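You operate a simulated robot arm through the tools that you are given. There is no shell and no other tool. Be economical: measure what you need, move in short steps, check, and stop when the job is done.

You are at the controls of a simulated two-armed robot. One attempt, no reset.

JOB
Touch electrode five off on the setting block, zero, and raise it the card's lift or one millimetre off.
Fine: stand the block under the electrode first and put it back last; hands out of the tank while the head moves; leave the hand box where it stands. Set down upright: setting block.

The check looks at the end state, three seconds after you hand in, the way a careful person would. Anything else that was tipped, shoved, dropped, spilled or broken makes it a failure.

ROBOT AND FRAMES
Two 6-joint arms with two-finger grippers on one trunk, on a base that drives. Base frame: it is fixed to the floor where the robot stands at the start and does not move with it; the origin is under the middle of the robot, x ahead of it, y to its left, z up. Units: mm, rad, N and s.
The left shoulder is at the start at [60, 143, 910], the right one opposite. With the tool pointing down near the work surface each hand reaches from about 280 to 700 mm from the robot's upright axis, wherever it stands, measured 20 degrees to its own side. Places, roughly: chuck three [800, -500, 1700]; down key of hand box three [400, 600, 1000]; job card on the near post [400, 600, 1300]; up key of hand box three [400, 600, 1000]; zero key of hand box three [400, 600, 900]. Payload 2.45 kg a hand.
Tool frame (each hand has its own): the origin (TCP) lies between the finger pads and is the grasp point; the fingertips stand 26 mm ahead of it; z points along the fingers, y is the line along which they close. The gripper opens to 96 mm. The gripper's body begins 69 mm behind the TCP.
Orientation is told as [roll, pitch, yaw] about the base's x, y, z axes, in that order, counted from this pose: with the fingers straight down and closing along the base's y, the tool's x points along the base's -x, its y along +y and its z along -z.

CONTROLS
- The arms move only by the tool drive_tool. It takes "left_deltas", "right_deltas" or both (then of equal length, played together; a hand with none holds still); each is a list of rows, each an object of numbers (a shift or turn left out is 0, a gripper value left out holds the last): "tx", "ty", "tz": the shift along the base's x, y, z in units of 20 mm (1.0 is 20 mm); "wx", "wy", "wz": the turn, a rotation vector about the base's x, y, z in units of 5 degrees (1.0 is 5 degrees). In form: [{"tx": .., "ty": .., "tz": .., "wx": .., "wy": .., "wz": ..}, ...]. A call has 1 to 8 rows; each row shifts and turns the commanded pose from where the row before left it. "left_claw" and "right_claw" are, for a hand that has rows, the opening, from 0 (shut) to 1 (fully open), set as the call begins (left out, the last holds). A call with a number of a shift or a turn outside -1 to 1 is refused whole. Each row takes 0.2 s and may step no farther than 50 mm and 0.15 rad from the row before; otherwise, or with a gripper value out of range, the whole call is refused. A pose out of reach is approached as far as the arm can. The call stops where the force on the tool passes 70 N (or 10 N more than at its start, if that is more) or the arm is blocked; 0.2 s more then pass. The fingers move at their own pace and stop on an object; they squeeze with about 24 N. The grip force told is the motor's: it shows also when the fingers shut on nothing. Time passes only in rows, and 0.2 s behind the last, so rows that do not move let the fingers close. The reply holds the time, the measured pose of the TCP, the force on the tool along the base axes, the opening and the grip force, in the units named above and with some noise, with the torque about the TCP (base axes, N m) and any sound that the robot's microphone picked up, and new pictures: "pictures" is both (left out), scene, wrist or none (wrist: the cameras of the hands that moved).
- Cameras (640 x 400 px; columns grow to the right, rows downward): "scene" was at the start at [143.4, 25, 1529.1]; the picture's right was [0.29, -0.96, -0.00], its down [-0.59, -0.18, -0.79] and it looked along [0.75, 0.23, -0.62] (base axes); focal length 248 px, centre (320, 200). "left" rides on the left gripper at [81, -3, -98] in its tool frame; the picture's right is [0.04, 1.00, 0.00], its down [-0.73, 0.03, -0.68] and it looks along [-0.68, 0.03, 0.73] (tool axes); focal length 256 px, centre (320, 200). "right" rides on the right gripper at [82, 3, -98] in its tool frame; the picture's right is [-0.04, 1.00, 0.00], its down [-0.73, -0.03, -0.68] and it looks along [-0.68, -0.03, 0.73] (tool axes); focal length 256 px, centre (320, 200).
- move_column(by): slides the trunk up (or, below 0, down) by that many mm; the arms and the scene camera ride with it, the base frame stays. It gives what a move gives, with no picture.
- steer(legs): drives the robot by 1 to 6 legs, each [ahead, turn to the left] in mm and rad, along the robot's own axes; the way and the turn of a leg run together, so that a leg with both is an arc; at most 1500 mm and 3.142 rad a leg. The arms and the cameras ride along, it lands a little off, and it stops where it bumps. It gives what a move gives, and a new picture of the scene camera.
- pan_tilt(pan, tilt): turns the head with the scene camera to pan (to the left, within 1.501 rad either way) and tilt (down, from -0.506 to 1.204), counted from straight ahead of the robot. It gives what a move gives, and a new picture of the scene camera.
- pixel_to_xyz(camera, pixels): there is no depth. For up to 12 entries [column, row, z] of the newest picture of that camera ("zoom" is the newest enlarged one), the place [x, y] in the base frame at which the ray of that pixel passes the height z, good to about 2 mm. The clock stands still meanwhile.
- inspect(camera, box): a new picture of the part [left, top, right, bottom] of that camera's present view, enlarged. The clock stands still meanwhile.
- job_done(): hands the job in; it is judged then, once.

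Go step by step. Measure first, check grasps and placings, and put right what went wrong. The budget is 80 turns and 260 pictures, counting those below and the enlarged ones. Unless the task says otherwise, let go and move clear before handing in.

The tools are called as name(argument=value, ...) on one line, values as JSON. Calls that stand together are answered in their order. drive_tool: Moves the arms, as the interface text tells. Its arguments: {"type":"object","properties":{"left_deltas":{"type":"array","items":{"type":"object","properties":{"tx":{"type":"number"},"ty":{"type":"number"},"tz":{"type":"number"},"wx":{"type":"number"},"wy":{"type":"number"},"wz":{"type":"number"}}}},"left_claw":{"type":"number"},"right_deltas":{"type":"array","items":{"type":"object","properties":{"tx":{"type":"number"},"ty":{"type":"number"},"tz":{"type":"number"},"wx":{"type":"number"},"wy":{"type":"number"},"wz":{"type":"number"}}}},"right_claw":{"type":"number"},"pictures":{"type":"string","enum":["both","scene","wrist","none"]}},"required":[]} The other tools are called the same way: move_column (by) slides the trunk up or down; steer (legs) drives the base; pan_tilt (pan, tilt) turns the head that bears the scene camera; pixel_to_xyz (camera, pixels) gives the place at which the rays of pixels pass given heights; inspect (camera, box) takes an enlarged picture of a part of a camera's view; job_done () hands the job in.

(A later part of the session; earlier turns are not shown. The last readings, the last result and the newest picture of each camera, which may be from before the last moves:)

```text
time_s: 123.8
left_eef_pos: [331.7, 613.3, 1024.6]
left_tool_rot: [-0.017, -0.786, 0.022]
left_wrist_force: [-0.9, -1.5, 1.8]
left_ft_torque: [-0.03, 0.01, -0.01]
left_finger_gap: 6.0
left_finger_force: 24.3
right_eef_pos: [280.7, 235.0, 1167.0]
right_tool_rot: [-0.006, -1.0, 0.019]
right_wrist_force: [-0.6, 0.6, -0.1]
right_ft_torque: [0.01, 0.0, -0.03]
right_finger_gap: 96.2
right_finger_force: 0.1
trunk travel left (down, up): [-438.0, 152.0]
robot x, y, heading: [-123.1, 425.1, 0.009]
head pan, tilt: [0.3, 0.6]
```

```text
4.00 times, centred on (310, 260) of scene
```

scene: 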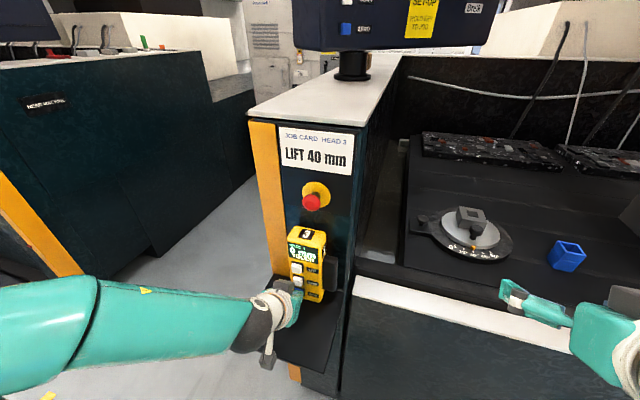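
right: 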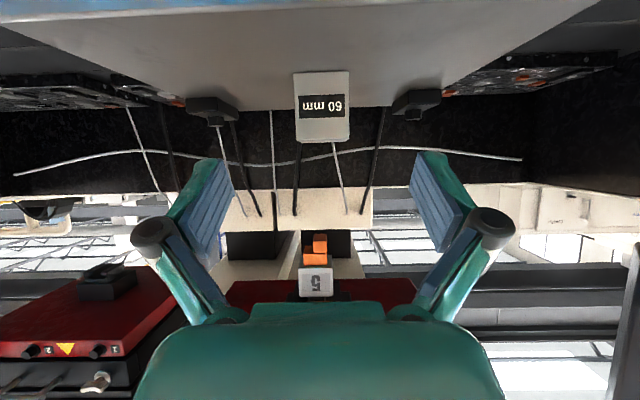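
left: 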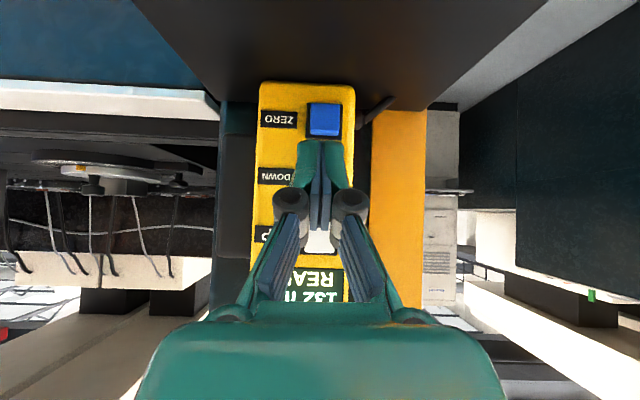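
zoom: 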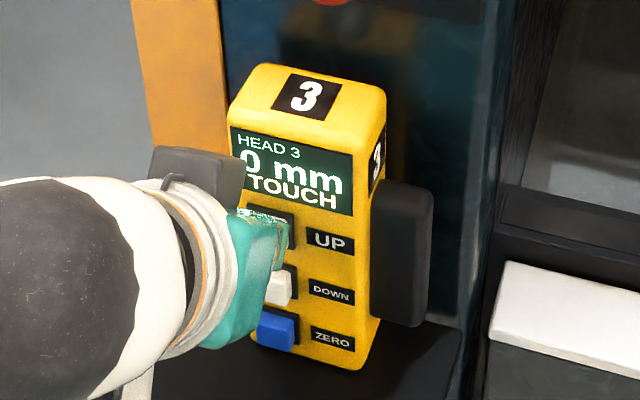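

The box is steady and there's no click yet. Continuing in ~1 mm steps.

drive_tool(left_deltas=[{"tx": 0.05, "tz": -0.03}], pictures="none")

inspect(camera="scene", box=[270, 210, 350, 310])

drive_tool(left_deltas=[{"tx": 0.04, "tz": -0.03}], pictures="none")

inspect(camera="scene", box=[270, 210, 350, 310])

```text
time_s: 124.2
left_eef_pos: [330.5, 614.2, 1024.4]
left_tool_rot: [-0.016, -0.785, 0.023]
left_wrist_force: [-0.7, -1.1, 0.5]
left_ft_torque: [0.0, 0.01, -0.04]
left_finger_gap: 6.2
left_finger_force: 23.6
right_eef_pos: [280.7, 234.5, 1167.6]
right_tool_rot: [-0.003, -0.998, 0.017]
right_wrist_force: [0.9, 0.0, -0.3]
right_ft_torque: [0.0, -0.02, -0.01]
right_finger_gap: 96.1
right_finger_force: 0.2
trunk travel left (down, up): [-438.0, 152.0]
robot x, y, heading: [-119.2, 430.3, 0.008]
head pan, tilt: [0.3, 0.6]
```

```text
4.00 times, centred on (310, 260) of scene
```

zoom: 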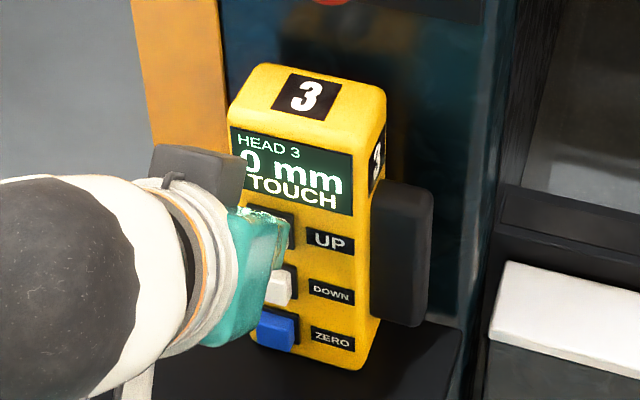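

```text
time_s: 124.6
left_eef_pos: [332.7, 614.9, 1023.3]
left_tool_rot: [-0.017, -0.79, 0.023]
left_wrist_force: [-1.3, -0.8, 1.7]
left_ft_torque: [-0.03, 0.02, -0.03]
left_finger_gap: 6.2
left_finger_force: 23.9
right_eef_pos: [279.9, 234.6, 1166.1]
right_tool_rot: [-0.004, -0.999, 0.017]
right_wrist_force: [-0.7, 0.2, -0.4]
right_ft_torque: [0.0, 0.01, -0.02]
right_finger_gap: 95.9
right_finger_force: 0.0
trunk travel left (down, up): [-438.0, 152.0]
robot x, y, heading: [-124.3, 428.9, 0.011]
head pan, tilt: [0.3, 0.6]
heard: click
```

```text
4.00 times, centred on (310, 260) of scene
```

zoom: 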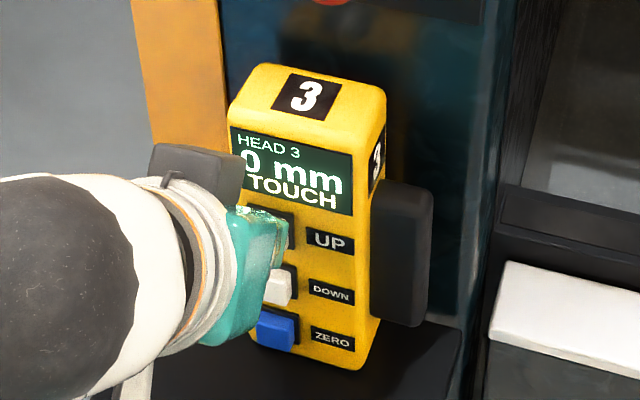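

Click, with the box steady. Holding 0.6 s and reading.

drive_tool(left_deltas=[{}, {}], pictures="none")

inspect(camera="scene", box=[270, 210, 350, 310])

```text
time_s: 125.2
left_eef_pos: [331.8, 614.4, 1024.0]
left_tool_rot: [-0.017, -0.787, 0.023]
left_wrist_force: [-0.5, -0.4, 1.7]
left_ft_torque: [-0.02, 0.0, -0.03]
left_finger_gap: 6.0
left_finger_force: 23.8
right_eef_pos: [279.6, 234.7, 1166.4]
right_tool_rot: [-0.002, -0.999, 0.017]
right_wrist_force: [0.2, -0.6, -0.5]
right_ft_torque: [0.01, -0.01, -0.03]
right_finger_gap: 96.0
right_finger_force: 0.1
trunk travel left (down, up): [-438.0, 152.0]
robot x, y, heading: [-120.5, 431.1, 0.015]
head pan, tilt: [0.3, 0.6]
```

```text
4.00 times, centred on (310, 260) of scene
```

zoom: 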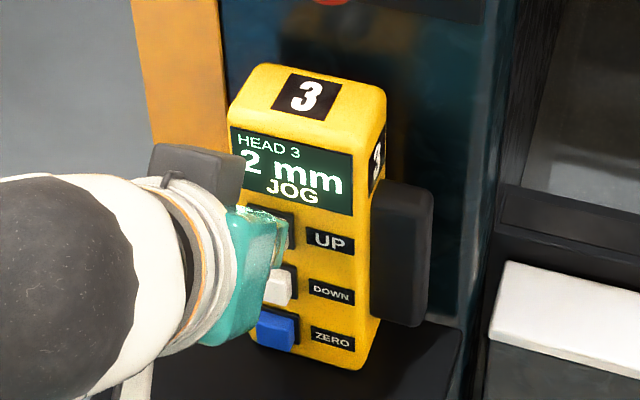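

JOG, 2 mm and rising. Holding in short slices.

drive_tool(left_deltas=[{}, {}], pictures="none")

inspect(camera="scene", box=[270, 210, 350, 310])

drive_tool(left_deltas=[{}], pictures="none")

inspect(camera="scene", box=[270, 210, 350, 310])

```text
time_s: 125.8
left_eef_pos: [332.4, 614.7, 1024.0]
left_tool_rot: [-0.017, -0.788, 0.022]
left_wrist_force: [-0.3, -0.6, 1.1]
left_ft_torque: [-0.01, -0.01, -0.01]
left_finger_gap: 5.9
left_finger_force: 24.2
right_eef_pos: [279.5, 235.3, 1167.0]
right_tool_rot: [-0.003, -0.998, 0.017]
right_wrist_force: [0.4, 0.0, 0.6]
right_ft_torque: [-0.02, 0.03, 0.03]
right_finger_gap: 96.1
right_finger_force: 0.1
trunk travel left (down, up): [-438.0, 152.0]
robot x, y, heading: [-118.2, 429.7, 0.011]
head pan, tilt: [0.3, 0.6]
```

```text
4.00 times, centred on (310, 260) of scene
```

zoom: 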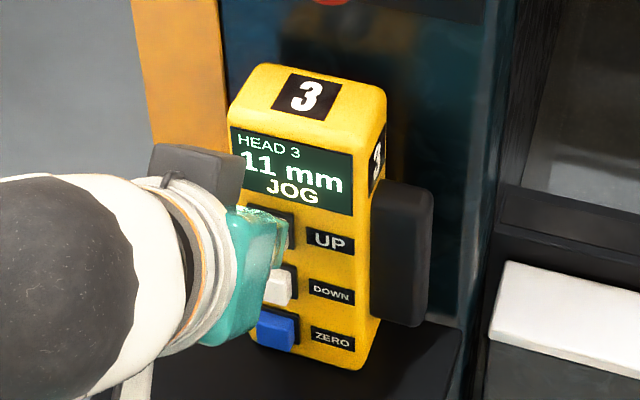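

```text
time_s: 126.2
left_eef_pos: [332.3, 614.7, 1024.8]
left_tool_rot: [-0.018, -0.789, 0.024]
left_wrist_force: [-1.2, 0.3, 1.8]
left_ft_torque: [0.01, -0.03, -0.02]
left_finger_gap: 6.0
left_finger_force: 23.6
right_eef_pos: [279.7, 234.9, 1167.2]
right_tool_rot: [-0.004, -0.998, 0.017]
right_wrist_force: [0.3, 0.3, 0.8]
right_ft_torque: [0.01, -0.03, -0.02]
right_finger_gap: 96.2
right_finger_force: 0.0
trunk travel left (down, up): [-438.0, 152.0]
robot x, y, heading: [-118.6, 429.3, 0.011]
head pan, tilt: [0.3, 0.6]
```

```text
4.00 times, centred on (310, 260) of scene
```

zoom: 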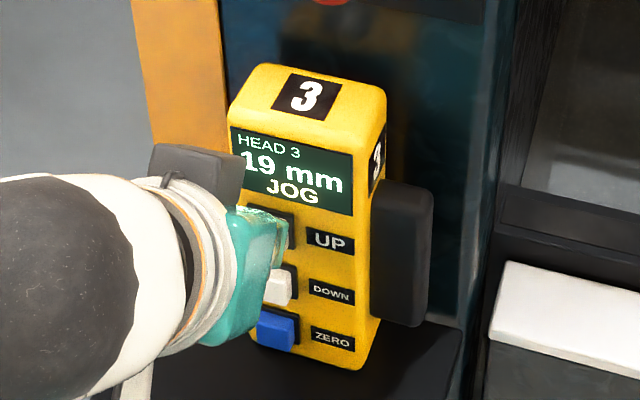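

About 20 mm/s now, 19 mm shown. Hold 0.8 s more (≈35), then release fast.

drive_tool(left_deltas=[{}, {}, {}], pictures="none")

drive_tool(left_deltas=[{"tx": -0.6}], pictures="none")

inspect(camera="scene", box=[270, 210, 350, 310])

```text
time_s: 127.0
left_eef_pos: [331.5, 615.0, 1024.7]
left_tool_rot: [-0.017, -0.788, 0.023]
left_wrist_force: [-0.9, -0.2, 1.4]
left_ft_torque: [-0.01, -0.02, 0.02]
left_finger_gap: 6.0
left_finger_force: 24.2
right_eef_pos: [279.8, 234.6, 1167.7]
right_tool_rot: [-0.004, -0.998, 0.018]
right_wrist_force: [0.3, -0.8, -0.3]
right_ft_torque: [0.01, -0.05, 0.0]
right_finger_gap: 96.1
right_finger_force: 0.1
trunk travel left (down, up): [-438.0, 152.0]
robot x, y, heading: [-123.0, 425.7, 0.01]
head pan, tilt: [0.3, 0.6]
```

```text
time_s: 127.4
left_eef_pos: [319.5, 614.7, 1023.8]
left_tool_rot: [-0.016, -0.787, 0.024]
left_wrist_force: [0.0, 0.5, 0.5]
left_ft_torque: [0.01, 0.0, 0.0]
left_finger_gap: 0.0
left_finger_force: 24.2
right_eef_pos: [280.0, 234.4, 1166.5]
right_tool_rot: [-0.003, -0.999, 0.017]
right_wrist_force: [-0.5, -0.6, -0.3]
right_ft_torque: [-0.01, 0.01, 0.0]
right_finger_gap: 95.7
right_finger_force: 0.0
trunk travel left (down, up): [-438.0, 152.0]
robot x, y, heading: [-120.3, 430.6, 0.012]
head pan, tilt: [0.3, 0.6]
```

```text
4.00 times, centred on (310, 260) of scene
```

zoom: 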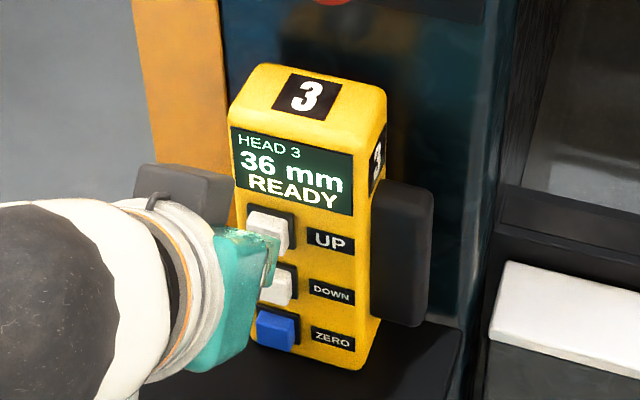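

36 mm, READY. Short taps run at about 3 mm/s, so I'll tap once for ~2–3 mm.

drive_tool(left_deltas=[{"tx": 0.54}, {"tx": 0.06}], pictures="none")

drive_tool(left_deltas=[{}], pictures="none")

drive_tool(left_deltas=[{"tx": -0.6}], pictures="none")

inspect(camera="scene", box=[270, 210, 350, 310])

```text
time_s: 128.0
left_eef_pos: [332.8, 614.9, 1023.3]
left_tool_rot: [-0.018, -0.788, 0.021]
left_wrist_force: [-2.1, 0.3, 2.0]
left_ft_torque: [0.02, -0.02, 0.03]
left_finger_gap: 6.1
left_finger_force: 23.8
right_eef_pos: [279.1, 233.8, 1167.3]
right_tool_rot: [-0.003, -0.998, 0.018]
right_wrist_force: [-0.9, 0.2, -0.1]
right_ft_torque: [-0.04, 0.03, -0.01]
right_finger_gap: 96.0
right_finger_force: 0.1
trunk travel left (down, up): [-438.0, 152.0]
robot x, y, heading: [-120.8, 425.9, 0.012]
head pan, tilt: [0.3, 0.6]
heard: click
```

```text
time_s: 128.4
left_eef_pos: [332.8, 614.8, 1023.5]
left_tool_rot: [-0.019, -0.79, 0.022]
left_wrist_force: [-1.0, -0.5, 2.2]
left_ft_torque: [-0.02, -0.07, -0.01]
left_finger_gap: 5.8
left_finger_force: 23.9
right_eef_pos: [280.4, 235.7, 1166.8]
right_tool_rot: [-0.004, -1.0, 0.015]
right_wrist_force: [0.5, -0.7, -0.1]
right_ft_torque: [-0.01, 0.01, 0.0]
right_finger_gap: 96.0
right_finger_force: 0.1
trunk travel left (down, up): [-438.0, 152.0]
robot x, y, heading: [-121.1, 428.1, 0.013]
head pan, tilt: [0.3, 0.6]
```

```text
time_s: 128.8
left_eef_pos: [320.1, 614.3, 1022.1]
left_tool_rot: [-0.018, -0.788, 0.022]
left_wrist_force: [0.6, -0.8, 0.1]
left_ft_torque: [-0.02, 0.0, 0.03]
left_finger_gap: 0.1
left_finger_force: 24.1
right_eef_pos: [280.6, 233.2, 1167.6]
right_tool_rot: [-0.003, -0.998, 0.017]
right_wrist_force: [0.1, 0.0, -0.2]
right_ft_torque: [0.02, 0.02, -0.02]
right_finger_gap: 95.7
right_finger_force: 0.0
trunk travel left (down, up): [-438.0, 152.0]
robot x, y, heading: [-125.6, 428.1, 0.011]
head pan, tilt: [0.3, 0.6]
```

```text
4.00 times, centred on (310, 260) of scene
```

zoom: 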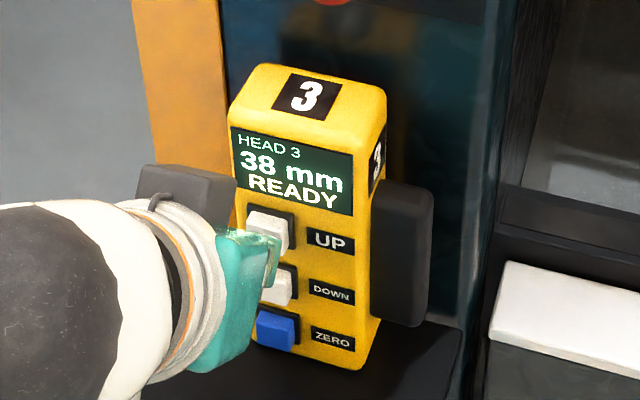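

38 mm. One identical tap for the last 2 mm.

drive_tool(left_deltas=[{"tx": 0.54}, {"tx": 0.06}], pictures="none")

drive_tool(left_deltas=[{}], pictures="none")

drive_tool(left_deltas=[{"tx": -0.6}], pictures="none")

inspect(camera="scene", box=[270, 210, 350, 310])

```text
time_s: 129.4
left_eef_pos: [332.1, 615.6, 1023.8]
left_tool_rot: [-0.018, -0.79, 0.023]
left_wrist_force: [-2.0, -0.3, 1.4]
left_ft_torque: [0.02, -0.02, -0.03]
left_finger_gap: 6.0
left_finger_force: 24.3
right_eef_pos: [279.8, 235.5, 1166.8]
right_tool_rot: [-0.002, -0.999, 0.017]
right_wrist_force: [-0.2, 0.4, -0.8]
right_ft_torque: [0.01, -0.01, 0.03]
right_finger_gap: 95.9
right_finger_force: 0.2
trunk travel left (down, up): [-438.0, 152.0]
robot x, y, heading: [-121.1, 428.0, 0.007]
head pan, tilt: [0.3, 0.6]
heard: click
```

```text
time_s: 129.8
left_eef_pos: [333.2, 615.8, 1022.9]
left_tool_rot: [-0.017, -0.788, 0.023]
left_wrist_force: [-1.9, -1.7, 2.0]
left_ft_torque: [-0.02, -0.07, -0.03]
left_finger_gap: 6.0
left_finger_force: 24.1
right_eef_pos: [279.4, 234.0, 1166.1]
right_tool_rot: [-0.003, -0.999, 0.016]
right_wrist_force: [0.4, -0.4, -0.6]
right_ft_torque: [0.02, -0.02, -0.02]
right_finger_gap: 95.8
right_finger_force: 0.0
trunk travel left (down, up): [-438.0, 152.0]
robot x, y, heading: [-122.5, 431.6, 0.009]
head pan, tilt: [0.3, 0.6]
```

```text
time_s: 130.2
left_eef_pos: [320.3, 615.2, 1023.5]
left_tool_rot: [-0.019, -0.787, 0.023]
left_wrist_force: [0.4, -0.7, 0.0]
left_ft_torque: [0.02, 0.02, 0.03]
left_finger_gap: 0.0
left_finger_force: 23.9
right_eef_pos: [279.6, 235.4, 1166.3]
right_tool_rot: [-0.003, -0.998, 0.017]
right_wrist_force: [0.4, -0.4, 0.8]
right_ft_torque: [-0.04, 0.02, -0.02]
right_finger_gap: 96.0
right_finger_force: 0.2
trunk travel left (down, up): [-438.0, 152.0]
robot x, y, heading: [-120.9, 424.7, 0.01]
head pan, tilt: [0.3, 0.6]
```

```text
4.00 times, centred on (310, 260) of scene
```

zoom: 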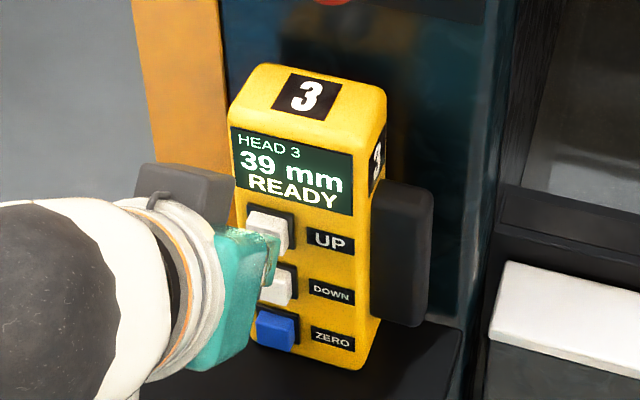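

39 mm is on the edge, so one shorter tap (~1 mm), then withdraw the left hand.

drive_tool(left_deltas=[{"tx": 0.54}, {"tx": 0.06}], pictures="none")

drive_tool(left_deltas=[{"tx": -0.6}, {"tx": -0.9}, {"tx": -1, "tz": 0.5}, {"tx": -1, "tz": 1}, {"tz": 1}, {"tz": 1}, {"tz": 1}, {"tz": 1}], pictures="none")

inspect(camera="scene", box=[270, 210, 350, 310])

```text
time_s: 130.8
left_eef_pos: [333.6, 615.9, 1023.5]
left_tool_rot: [-0.019, -0.785, 0.023]
left_wrist_force: [-0.9, 1.0, 1.6]
left_ft_torque: [0.04, 0.03, 0.05]
left_finger_gap: 5.8
left_finger_force: 23.7
right_eef_pos: [280.9, 235.2, 1166.4]
right_tool_rot: [-0.004, -0.998, 0.018]
right_wrist_force: [-0.1, 0.5, 0.1]
right_ft_torque: [0.01, -0.02, -0.02]
right_finger_gap: 96.1
right_finger_force: 0.0
trunk travel left (down, up): [-438.0, 152.0]
robot x, y, heading: [-124.1, 428.0, 0.008]
head pan, tilt: [0.3, 0.6]
heard: click
```

```text
time_s: 132.6
left_eef_pos: [261.8, 614.6, 1133.7]
left_tool_rot: [-0.019, -0.786, 0.022]
left_wrist_force: [0.2, 0.2, 0.0]
left_ft_torque: [0.0, -0.04, 0.01]
left_finger_gap: 0.2
left_finger_force: 23.3
right_eef_pos: [279.1, 234.9, 1166.1]
right_tool_rot: [-0.004, -0.996, 0.016]
right_wrist_force: [0.3, 0.0, -0.7]
right_ft_torque: [0.01, -0.01, 0.0]
right_finger_gap: 96.0
right_finger_force: 0.0
trunk travel left (down, up): [-438.0, 152.0]
robot x, y, heading: [-121.3, 428.2, 0.014]
head pan, tilt: [0.3, 0.6]
```

```text
4.00 times, centred on (310, 260) of scene
```

zoom: 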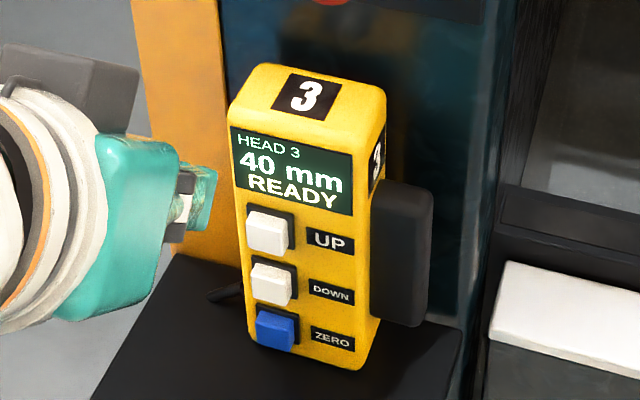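

"40 mm READY", and the hand box stands exactly where it was. Driving back to the block station.

steer(legs=[[-170, 0], [0, -1.58], [698, 0], [0, 1.571]])

pan_tilt(pan=-0.351, tilt=0.5)

```text
time_s: 138.3
left_eef_pos: [-99.8, 42.4, 1134.0]
left_tool_rot: [-0.016, -0.787, -1.54]
left_wrist_force: [-0.5, -0.9, -0.1]
left_ft_torque: [0.0, 0.02, 0.0]
left_finger_gap: 0.0
left_finger_force: 24.0
right_eef_pos: [-478.9, 19.8, 1166.5]
right_tool_rot: [-0.002, -0.998, -1.543]
right_wrist_force: [-0.5, -1.1, -0.2]
right_ft_torque: [-0.02, 0.0, 0.04]
right_finger_gap: 96.1
right_finger_force: 0.1
trunk travel left (down, up): [-438.0, 152.0]
robot x, y, heading: [-265.0, 423.8, -1.545]
head pan, tilt: [0.3, 0.6]
stopped in leg 2: the robot was blocked; the commanded pose is now the measured one
```

scene: 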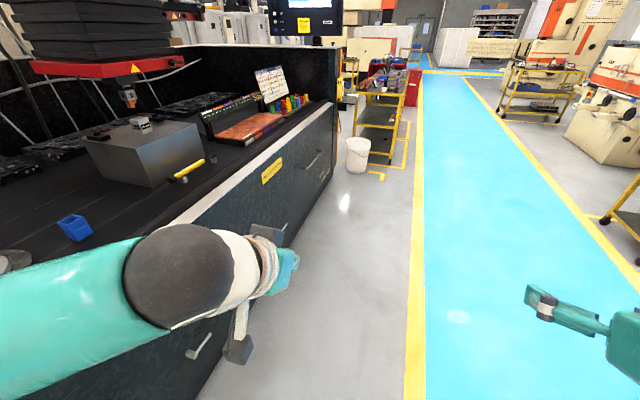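

```text
time_s: 139.4
left_eef_pos: [-99.0, 42.6, 1133.5]
left_tool_rot: [-0.018, -0.787, -1.539]
left_wrist_force: [0.5, -0.8, 0.2]
left_ft_torque: [0.01, 0.02, 0.02]
left_finger_gap: 0.4
left_finger_force: 24.2
right_eef_pos: [-477.7, 20.1, 1167.2]
right_tool_rot: [-0.004, -1.0, -1.542]
right_wrist_force: [-0.7, -0.8, 0.3]
right_ft_torque: [0.01, 0.0, 0.01]
right_finger_gap: 96.0
right_finger_force: 0.1
trunk travel left (down, up): [-438.0, 152.0]
robot x, y, heading: [-263.2, 426.0, -1.543]
head pan, tilt: [-0.351, 0.499]
```

scene: 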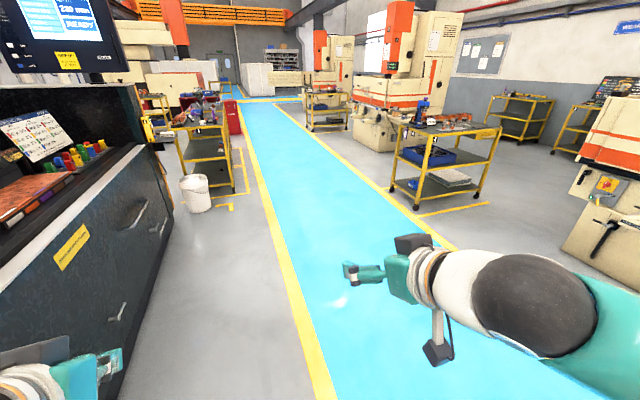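

The turn completed, again with a spurious "blocked" at its end. The floor ahead is clear; driving on, then turning.

steer(legs=[[694, 0], [0, 1.545]])

```text
time_s: 147.3
left_eef_pos: [150.1, -122.4, 1133.8]
left_tool_rot: [-0.023, -0.789, -0.011]
left_wrist_force: [0.0, -0.1, -0.5]
left_ft_torque: [-0.02, 0.03, -0.03]
left_finger_gap: 0.0
left_finger_force: 23.7
right_eef_pos: [153.7, -504.4, 1167.7]
right_tool_rot: [-0.005, -0.998, -0.018]
right_wrist_force: [0.1, -0.5, -0.4]
right_ft_torque: [0.0, 0.0, 0.0]
right_finger_gap: 96.1
right_finger_force: 0.0
trunk travel left (down, up): [-438.0, 152.0]
robot x, y, heading: [-243.1, -298.7, -0.016]
head pan, tilt: [-0.351, 0.499]
stopped in leg 2: the robot was blocked; the commanded pose is now the measured one
```

scene: 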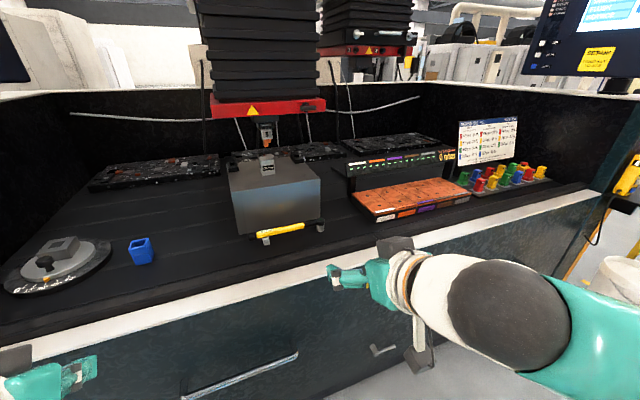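

Station regained at y≈-299. Driving forward about 358 mm with a small heading fix.

steer(legs=[[358, 0.016]])

inspect(camera="scene", box=[220, 100, 420, 240])

drive_tool(right_deltas=[{"tx": 0.5}], pictures="wrist")

```text
time_s: 149.7
left_eef_pos: [504.4, -121.6, 1135.1]
left_tool_rot: [-0.02, -0.787, 0.0]
left_wrist_force: [0.4, -0.4, -0.5]
left_ft_torque: [0.02, 0.03, -0.01]
left_finger_gap: 0.0
left_finger_force: 23.7
right_eef_pos: [514.7, -503.6, 1167.5]
right_tool_rot: [-0.003, -0.997, -0.003]
right_wrist_force: [0.1, 0.6, 0.3]
right_ft_torque: [0.0, 0.01, 0.0]
right_finger_gap: 96.1
right_finger_force: 0.1
trunk travel left (down, up): [-438.0, 152.0]
robot x, y, heading: [116.2, -305.7, -0.002]
head pan, tilt: [-0.351, 0.499]
```

scene: 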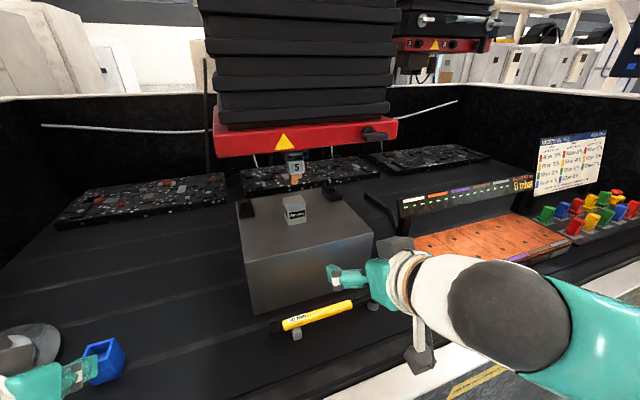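

```text
2.86 times, centred on (320, 170) of scene
```

zoom: 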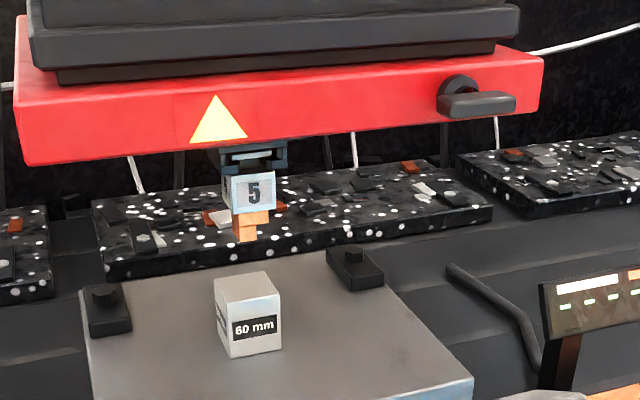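

```text
time_s: 150.1
left_eef_pos: [505.0, -122.3, 1135.5]
left_tool_rot: [-0.019, -0.787, 0.001]
left_wrist_force: [0.5, -1.3, 0.8]
left_ft_torque: [0.0, 0.03, 0.0]
left_finger_gap: 0.0
left_finger_force: 24.3
right_eef_pos: [526.5, -504.5, 1168.6]
right_tool_rot: [-0.005, -0.997, -0.003]
right_wrist_force: [-0.4, -0.4, -0.7]
right_ft_torque: [0.0, -0.01, -0.02]
right_finger_gap: 96.0
right_finger_force: 0.1
trunk travel left (down, up): [-438.0, 152.0]
robot x, y, heading: [116.0, -301.9, -0.002]
head pan, tilt: [-0.351, 0.499]
```

right: 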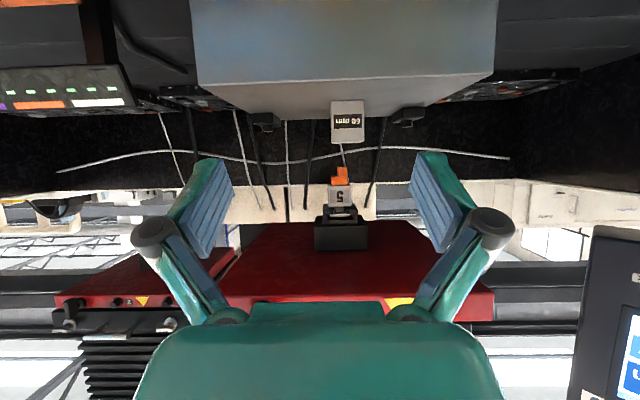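

The electrode hangs 40 mm above the block, which stands undisturbed. I'll measure the block in the present frame.

pixel_to_xyz(camera="right", pixels=[[331, 101, 1074], [365, 101, 1074], [332, 141, 1134], [363, 142, 1134], [195, 85, 1074], [494, 72, 1074]])

inspect(camera="scene", box=[250, 160, 350, 240])

pixel_to_xyz(camera="scene", pixels=[[295, 202, 1134], [296, 183, 1174], [300, 225, 1074]])

drive_tool(right_deltas=[{"tx": 1, "ty": 0.5}, {"tx": 1, "ty": 0.5}, {"tx": 1, "ty": 0.5}, {"tx": 1, "ty": 0.3}, {"tx": 1}, {"tx": 1}, {"tx": 1}, {"tx": 0.5}], pictures="wrist")

```text
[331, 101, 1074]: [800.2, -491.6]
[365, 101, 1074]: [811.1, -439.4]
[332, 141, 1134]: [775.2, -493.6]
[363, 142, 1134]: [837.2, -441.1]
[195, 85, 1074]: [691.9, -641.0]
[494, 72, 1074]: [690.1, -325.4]
```

```text
5.00 times, centred on (300, 200) of scene
```

zoom: 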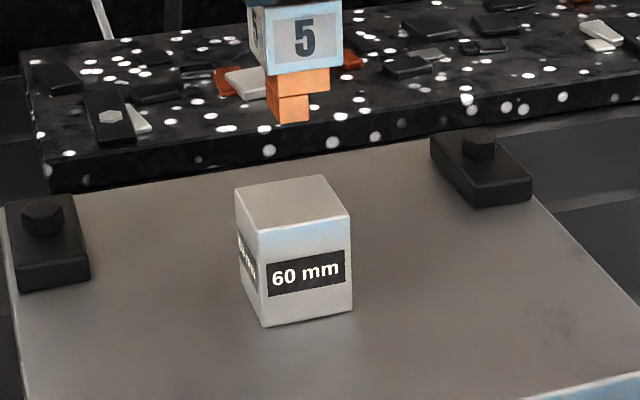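

```text
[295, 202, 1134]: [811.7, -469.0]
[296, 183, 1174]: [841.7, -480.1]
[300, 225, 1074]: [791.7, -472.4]
```

```text
time_s: 151.8
left_eef_pos: [504.4, -122.6, 1134.0]
left_tool_rot: [-0.02, -0.787, 0.002]
left_wrist_force: [0.1, -1.1, -0.7]
left_ft_torque: [-0.01, 0.01, 0.02]
left_finger_gap: 0.0
left_finger_force: 23.7
right_eef_pos: [675.7, -467.8, 1169.6]
right_tool_rot: [-0.005, -0.998, -0.005]
right_wrist_force: [0.6, 0.4, -0.4]
right_ft_torque: [-0.01, 0.01, -0.01]
right_finger_gap: 96.2
right_finger_force: 0.1
trunk travel left (down, up): [-438.0, 152.0]
robot x, y, heading: [118.5, -303.0, -0.001]
head pan, tilt: [-0.351, 0.499]
```

right: 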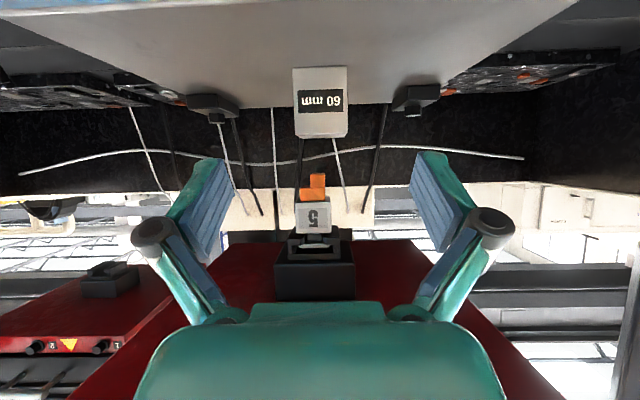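

The block sits centred between the open fingers, (293–347) around column 320, with the electrode and plate above. I'll advance along the tool axis, well below the plate, to the grasp pose used before.

drive_tool(right_deltas=[{"tx": 0.95, "tz": -0.05}, {"tx": 0.95, "tz": -0.05}, {"tx": 0.95, "tz": -0.05}, {"tx": 0.95, "tz": -0.05}, {"tx": 0.85, "tz": -0.58}, {"tx": 0.85, "tz": -0.58}, {"tx": 0.85, "tz": -0.58}, {"tx": 0.85, "tz": -0.58}], pictures="both")

inspect(camera="scene", box=[220, 110, 380, 230])

```text
time_s: 153.7
left_eef_pos: [505.6, -122.6, 1134.9]
left_tool_rot: [-0.02, -0.787, 0.003]
left_wrist_force: [-1.0, 0.1, 0.0]
left_ft_torque: [0.0, 0.0, 0.02]
left_finger_gap: 0.0
left_finger_force: 24.4
right_eef_pos: [823.6, -467.7, 1117.8]
right_tool_rot: [-0.003, -0.995, -0.005]
right_wrist_force: [-0.2, 0.5, -0.3]
right_ft_torque: [-0.03, 0.01, -0.04]
right_finger_gap: 95.6
right_finger_force: 0.1
trunk travel left (down, up): [-438.0, 152.0]
robot x, y, heading: [118.4, -302.1, -0.006]
head pan, tilt: [-0.351, 0.499]
```

scene: 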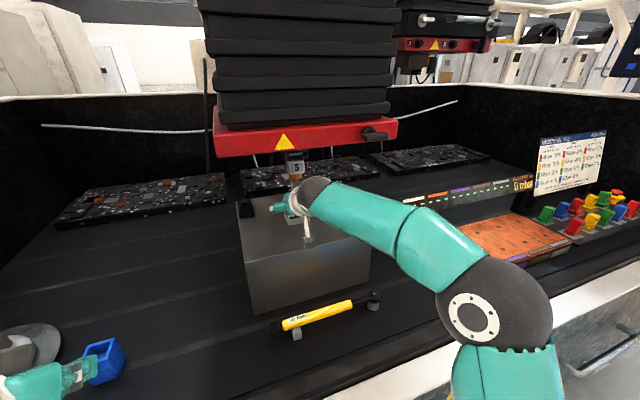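
right: 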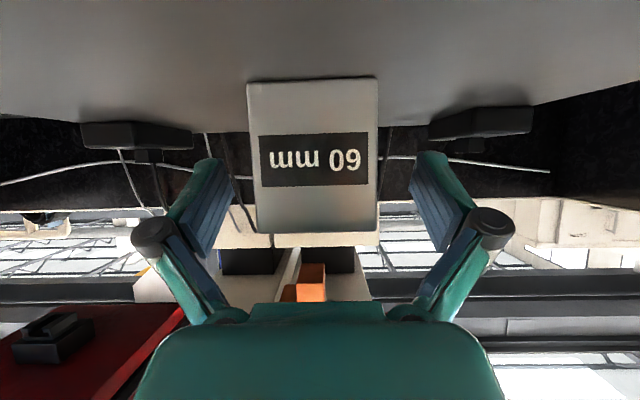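

```text
3.33 times, centred on (300, 170) of scene
```

zoom: 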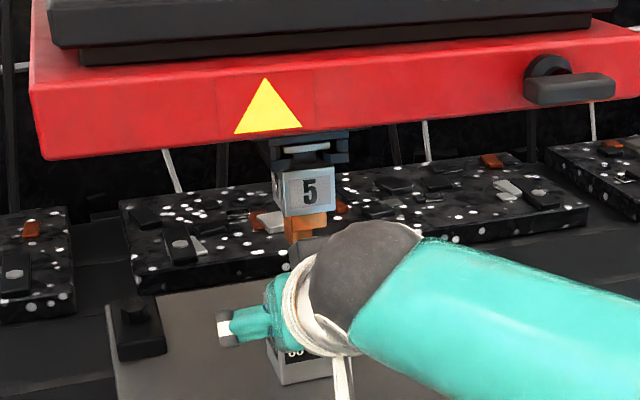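

The block is about 2 mm to my -y (col 312 vs 316). I'll correct, close, and lift just 10 mm.

drive_tool(right_deltas=[{"ty": -0.09, "tx": -0.12}, {}], pictures="none")

drive_tool(right_deltas=[{}, {}, {}, {}, {}], right_claw=0, pictures="none")

drive_tool(right_deltas=[{"tz": 0.06}, {"tz": 0.12}, {"tz": 0.15}, {"tz": 0.12}, {"tz": 0.05}, {}], pictures="wrist")

```text
time_s: 154.2
left_eef_pos: [505.4, -122.4, 1134.9]
left_tool_rot: [-0.019, -0.786, 0.001]
left_wrist_force: [0.3, -0.6, -0.4]
left_ft_torque: [0.02, -0.01, -0.01]
left_finger_gap: 0.2
left_finger_force: 24.1
right_eef_pos: [817.9, -469.0, 1118.4]
right_tool_rot: [-0.005, -0.998, -0.003]
right_wrist_force: [0.4, 0.5, 0.1]
right_ft_torque: [-0.02, 0.01, -0.02]
right_finger_gap: 95.9
right_finger_force: 0.1
trunk travel left (down, up): [-438.0, 152.0]
robot x, y, heading: [115.7, -304.7, -0.001]
head pan, tilt: [-0.351, 0.499]
```

```text
time_s: 155.4
left_eef_pos: [505.2, -122.3, 1134.9]
left_tool_rot: [-0.02, -0.787, 0.001]
left_wrist_force: [-0.2, -1.0, -0.3]
left_ft_torque: [0.01, 0.04, -0.01]
left_finger_gap: 0.0
left_finger_force: 24.0
right_eef_pos: [818.4, -468.5, 1119.8]
right_tool_rot: [-0.004, -0.998, -0.005]
right_wrist_force: [0.7, 1.1, 0.5]
right_ft_torque: [0.03, -0.26, 0.09]
right_finger_gap: 50.0
right_finger_force: 24.2
trunk travel left (down, up): [-438.0, 152.0]
robot x, y, heading: [114.1, -303.9, -0.004]
head pan, tilt: [-0.351, 0.499]
```

```text
time_s: 156.8
left_eef_pos: [506.3, -121.8, 1133.9]
left_tool_rot: [-0.018, -0.787, 0.004]
left_wrist_force: [1.0, -0.5, 0.1]
left_ft_torque: [-0.03, 0.03, -0.02]
left_finger_gap: 0.0
left_finger_force: 24.1
right_eef_pos: [817.0, -468.7, 1126.9]
right_tool_rot: [-0.003, -0.994, -0.005]
right_wrist_force: [0.0, -0.4, -11.1]
right_ft_torque: [-0.03, 0.03, 0.0]
right_finger_gap: 49.5
right_finger_force: 23.5
trunk travel left (down, up): [-438.0, 152.0]
robot x, y, heading: [113.0, -302.6, -0.006]
head pan, tilt: [-0.351, 0.499]
```

right: 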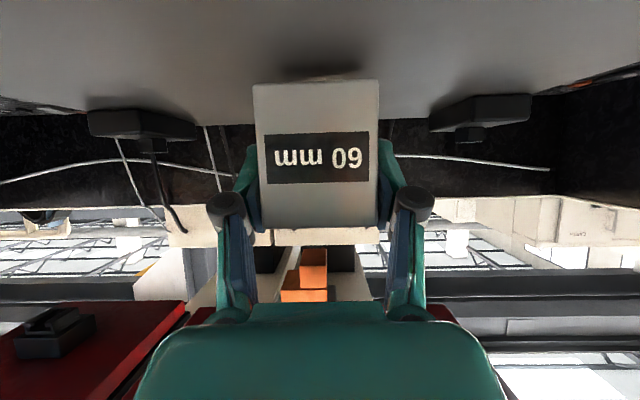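

Held (11.1 N). I'll back straight out from under the electrode, then swing over toward the block's old spot.

drive_tool(right_deltas=[{"tx": -0.2}, {"tx": -0.5}, {"tx": -0.8}, {"tx": -1}, {"tx": -1}, {"tx": -1}, {"tx": -1}, {"tx": -1}], pictures="none")

drive_tool(right_deltas=[{"tx": -1}, {"tx": -0.8, "ty": 0.2}, {"tx": -0.5, "ty": 0.5}, {"ty": 0.8}, {"ty": 1}, {"ty": 1}, {"ty": 1}, {"ty": 1}], pictures="none")

drive_tool(right_deltas=[{"ty": 1}, {"ty": 1}, {"ty": 1}, {"ty": 1}, {"ty": 1, "tz": -0.1}, {"ty": 1, "tz": -0.3}, {"ty": 0.8, "tz": -0.4}, {"ty": 0.4, "tz": -0.3}], pictures="both")

```text
time_s: 158.7
left_eef_pos: [505.3, -122.1, 1134.8]
left_tool_rot: [-0.018, -0.788, 0.001]
left_wrist_force: [0.3, -0.2, 0.4]
left_ft_torque: [0.01, -0.01, 0.02]
left_finger_gap: 0.1
left_finger_force: 24.4
right_eef_pos: [687.4, -469.9, 1127.5]
right_tool_rot: [-0.001, -0.998, -0.006]
right_wrist_force: [-1.3, -0.5, -11.1]
right_ft_torque: [-0.01, 0.04, -0.01]
right_finger_gap: 49.8
right_finger_force: 23.6
trunk travel left (down, up): [-438.0, 152.0]
robot x, y, heading: [114.2, -304.3, -0.008]
head pan, tilt: [-0.351, 0.499]
```

```text
time_s: 160.4
left_eef_pos: [507.5, -122.5, 1134.7]
left_tool_rot: [-0.02, -0.787, 0.001]
left_wrist_force: [0.0, -0.4, 1.0]
left_ft_torque: [0.0, 0.01, -0.01]
left_finger_gap: 0.0
left_finger_force: 24.3
right_eef_pos: [641.4, -356.5, 1125.8]
right_tool_rot: [-0.003, -0.996, -0.003]
right_wrist_force: [0.1, 0.4, -11.7]
right_ft_torque: [0.02, 0.02, -0.03]
right_finger_gap: 49.8
right_finger_force: 24.0
trunk travel left (down, up): [-438.0, 152.0]
robot x, y, heading: [114.6, -300.9, -0.005]
head pan, tilt: [-0.351, 0.499]
```

```text
time_s: 162.2
left_eef_pos: [506.5, -121.8, 1134.6]
left_tool_rot: [-0.019, -0.786, 0.002]
left_wrist_force: [-0.8, 0.4, 0.2]
left_ft_torque: [0.0, -0.06, 0.02]
left_finger_gap: 0.0
left_finger_force: 24.1
right_eef_pos: [643.0, -215.6, 1103.9]
right_tool_rot: [-0.003, -0.997, -0.006]
right_wrist_force: [0.0, 0.0, -11.9]
right_ft_torque: [-0.01, 0.04, 0.0]
right_finger_gap: 49.9
right_finger_force: 23.3
trunk travel left (down, up): [-438.0, 152.0]
robot x, y, heading: [114.1, -303.7, -0.009]
head pan, tilt: [-0.351, 0.499]
```

scene: 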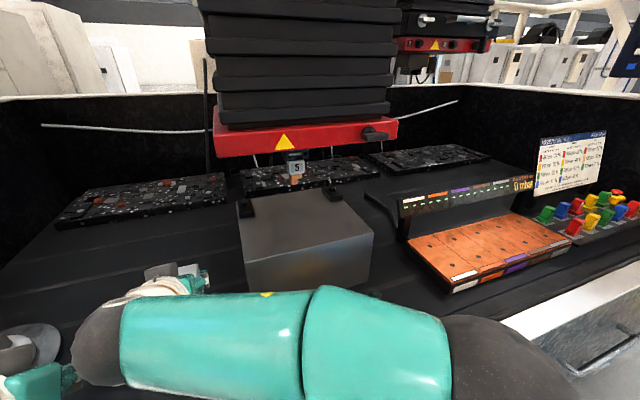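
right: 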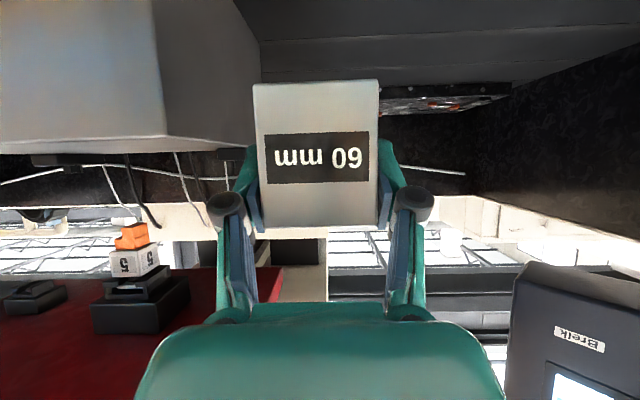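

Still held (11.9 N). The left hand at y≈-122 is too close to the right wrist, so I'll move it away first, then lower the block over its original spot.

drive_tool(left_deltas=[{"ty": 0.5}, {"ty": 1}, {"ty": 1}, {"ty": 1}, {"ty": 1}, {"ty": 1}, {"ty": 1}, {"ty": 1}], pictures="none")

drive_tool(right_deltas=[{"tz": -0.1, "tx": 0.2, "ty": 0.2}, {"tz": -0.3, "tx": 0.3, "ty": 0.3}, {"tz": -0.5, "tx": 0.3, "ty": 0.2}, {"tz": -0.7}, {"tz": -0.8}, {"tz": -0.8}, {"tz": -0.8}, {"tz": -0.7}], pictures="none")

drive_tool(right_deltas=[{"tz": -0.6}, {"tz": -0.6}, {"tz": -0.5}, {"tz": -0.4}, {"tz": -0.3}, {"tz": -0.2}, {"tz": -0.1}, {}], pictures="wrist")

```text
time_s: 164.1
left_eef_pos: [504.1, 25.6, 1135.1]
left_tool_rot: [-0.018, -0.787, 0.002]
left_wrist_force: [-0.8, 0.8, 0.7]
left_ft_torque: [-0.01, 0.02, -0.02]
left_finger_gap: 0.0
left_finger_force: 23.8
right_eef_pos: [643.4, -216.2, 1104.6]
right_tool_rot: [-0.002, -0.998, -0.003]
right_wrist_force: [-0.4, 0.2, -10.6]
right_ft_torque: [0.02, 0.05, 0.01]
right_finger_gap: 49.5
right_finger_force: 24.0
trunk travel left (down, up): [-438.0, 152.0]
robot x, y, heading: [118.3, -301.9, -0.001]
head pan, tilt: [-0.351, 0.499]
```

```text
time_s: 165.8
left_eef_pos: [504.8, 26.2, 1135.1]
left_tool_rot: [-0.02, -0.789, 0.001]
left_wrist_force: [0.0, -0.4, 0.0]
left_ft_torque: [0.02, 0.02, 0.0]
left_finger_gap: 0.0
left_finger_force: 24.1
right_eef_pos: [662.5, -206.0, 1017.9]
right_tool_rot: [0.02, -1.005, -0.032]
right_wrist_force: [-0.8, 0.1, -11.2]
right_ft_torque: [0.0, 0.04, -0.02]
right_finger_gap: 49.9
right_finger_force: 24.0
trunk travel left (down, up): [-438.0, 152.0]
robot x, y, heading: [116.9, -302.5, -0.003]
head pan, tilt: [-0.351, 0.499]
```

```text
time_s: 167.7
left_eef_pos: [504.1, 25.8, 1135.7]
left_tool_rot: [-0.02, -0.788, 0.001]
left_wrist_force: [0.0, -0.1, 0.8]
left_ft_torque: [0.05, -0.01, -0.01]
left_finger_gap: 0.0
left_finger_force: 23.9
right_eef_pos: [664.4, -211.3, 972.4]
right_tool_rot: [0.044, -1.012, -0.07]
right_wrist_force: [-0.4, 0.5, -11.5]
right_ft_torque: [-0.01, 0.07, 0.0]
right_finger_gap: 49.8
right_finger_force: 23.9
trunk travel left (down, up): [-438.0, 152.0]
robot x, y, heading: [113.9, -304.7, -0.002]
head pan, tilt: [-0.351, 0.499]
```

right: 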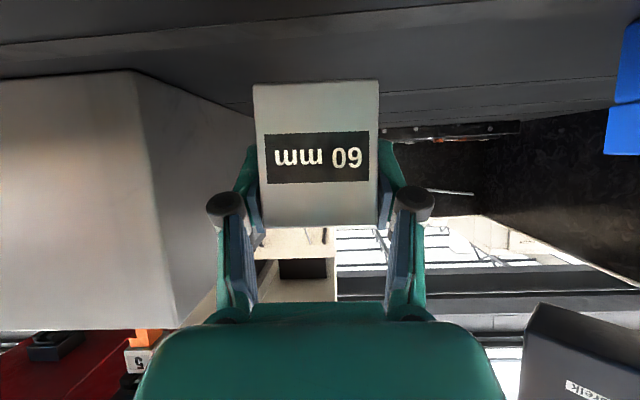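

The arm is at its inward limit: the hand twisted to yaw -0.07 and stalled at z≈972. The robot stands about 33 mm further right than before. The block is still held at 11.5 N, so I'll raise it a little and pivot the base slightly left to bring the target back within easy reach.

drive_tool(right_deltas=[{"tz": 0.2}, {"tz": 0.4}, {"tz": 0.6}, {"tz": 0.6}, {"tz": 0.6}, {"tz": 0.5}, {"tz": 0.3}, {}], pictures="none")

steer(legs=[[-12, 0.09]])

drive_tool(right_deltas=[{}], pictures="wrist")

```text
time_s: 169.4
left_eef_pos: [505.4, 27.1, 1135.7]
left_tool_rot: [-0.019, -0.789, 0.001]
left_wrist_force: [-0.1, -0.3, 0.0]
left_ft_torque: [-0.02, -0.04, -0.03]
left_finger_gap: 0.0
left_finger_force: 23.3
right_eef_pos: [662.0, -207.9, 1020.7]
right_tool_rot: [-0.004, -0.991, -0.018]
right_wrist_force: [0.8, 0.3, -11.4]
right_ft_torque: [-0.01, 0.03, -0.03]
right_finger_gap: 49.8
right_finger_force: 24.0
trunk travel left (down, up): [-438.0, 152.0]
robot x, y, heading: [119.3, -299.9, -0.002]
head pan, tilt: [-0.351, 0.499]
```

```text
time_s: 170.4
left_eef_pos: [460.3, 59.9, 1136.0]
left_tool_rot: [-0.02, -0.789, 0.091]
left_wrist_force: [-0.3, -0.4, -0.3]
left_ft_torque: [-0.02, 0.04, 0.0]
left_finger_gap: 0.0
left_finger_force: 23.9
right_eef_pos: [639.4, -160.9, 1024.7]
right_tool_rot: [0.008, -0.996, 0.059]
right_wrist_force: [-1.4, 1.0, -11.4]
right_ft_torque: [0.03, 0.02, -0.02]
right_finger_gap: 49.9
right_finger_force: 23.5
trunk travel left (down, up): [-438.0, 152.0]
robot x, y, heading: [105.0, -304.0, 0.085]
head pan, tilt: [-0.351, 0.499]
```

scene: 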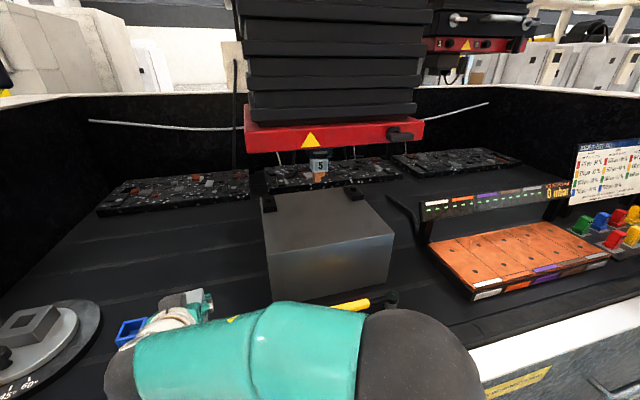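

```text
time_s: 170.8
left_eef_pos: [461.8, 59.4, 1136.6]
left_tool_rot: [-0.017, -0.787, 0.092]
left_wrist_force: [0.5, 0.0, 0.4]
left_ft_torque: [0.01, -0.02, 0.0]
left_finger_gap: 0.1
left_finger_force: 23.9
right_eef_pos: [640.9, -163.1, 1023.8]
right_tool_rot: [0.005, -0.993, 0.059]
right_wrist_force: [0.5, 0.8, -11.4]
right_ft_torque: [-0.03, 0.03, -0.02]
right_finger_gap: 49.7
right_finger_force: 23.5
trunk travel left (down, up): [-438.0, 152.0]
robot x, y, heading: [107.6, -305.1, 0.084]
head pan, tilt: [-0.351, 0.499]
```

right: 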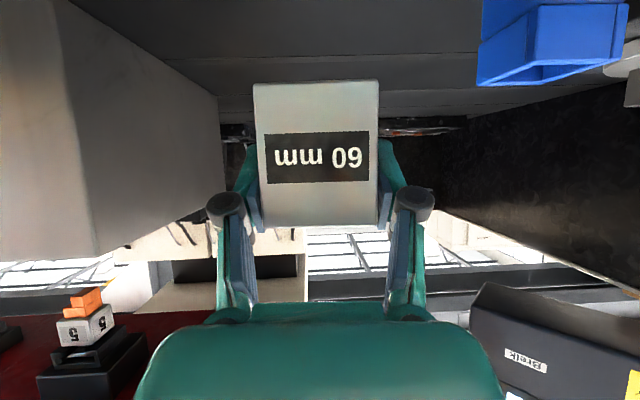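

Still gripped squarely. I'll shift back over the original spot with the yaw corrected, and descend partway to check the arm follows.

drive_tool(right_deltas=[{"wz": -0.2, "tx": 0.15, "ty": -0.25}, {"wz": -0.25, "tx": 0.25, "ty": -0.55}, {"wz": -0.25, "tx": 0.25, "ty": -0.6}, {"wz": -0.2, "tx": 0.15, "ty": -0.4}, {}], pictures="none")

drive_tool(right_deltas=[{"tz": -0.15}, {"tz": -0.35}, {"tz": -0.5}, {"tz": -0.5}, {"tz": -0.5}, {"tz": -0.4}, {"tz": -0.2}, {}], pictures="wrist")

```text
time_s: 172.0
left_eef_pos: [461.0, 60.2, 1134.4]
left_tool_rot: [-0.019, -0.787, 0.095]
left_wrist_force: [-0.6, 0.0, -1.1]
left_ft_torque: [0.0, -0.01, 0.03]
left_finger_gap: 0.1
left_finger_force: 24.0
right_eef_pos: [659.6, -197.8, 1023.7]
right_tool_rot: [0.007, -0.995, -0.018]
right_wrist_force: [0.3, -0.4, -11.2]
right_ft_torque: [0.0, 0.04, 0.01]
right_finger_gap: 49.9
right_finger_force: 24.2
trunk travel left (down, up): [-438.0, 152.0]
robot x, y, heading: [104.1, -305.0, 0.085]
head pan, tilt: [-0.351, 0.499]
```

```text
time_s: 173.8
left_eef_pos: [461.4, 60.1, 1135.0]
left_tool_rot: [-0.019, -0.787, 0.093]
left_wrist_force: [0.7, -0.2, -0.8]
left_ft_torque: [0.01, -0.01, 0.04]
left_finger_gap: 0.0
left_finger_force: 24.1
right_eef_pos: [656.8, -197.5, 972.3]
right_tool_rot: [0.008, -0.995, -0.02]
right_wrist_force: [0.5, 0.5, -11.9]
right_ft_torque: [-0.02, 0.02, -0.01]
right_finger_gap: 49.9
right_finger_force: 24.5
trunk travel left (down, up): [-438.0, 152.0]
robot x, y, heading: [106.3, -308.6, 0.082]
head pan, tilt: [-0.351, 0.499]
5 turns are left
```

right: 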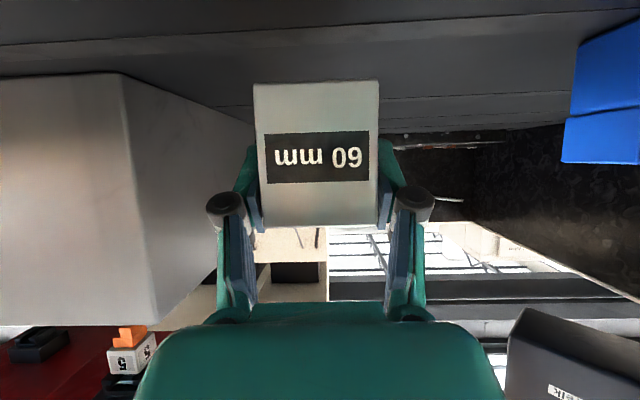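

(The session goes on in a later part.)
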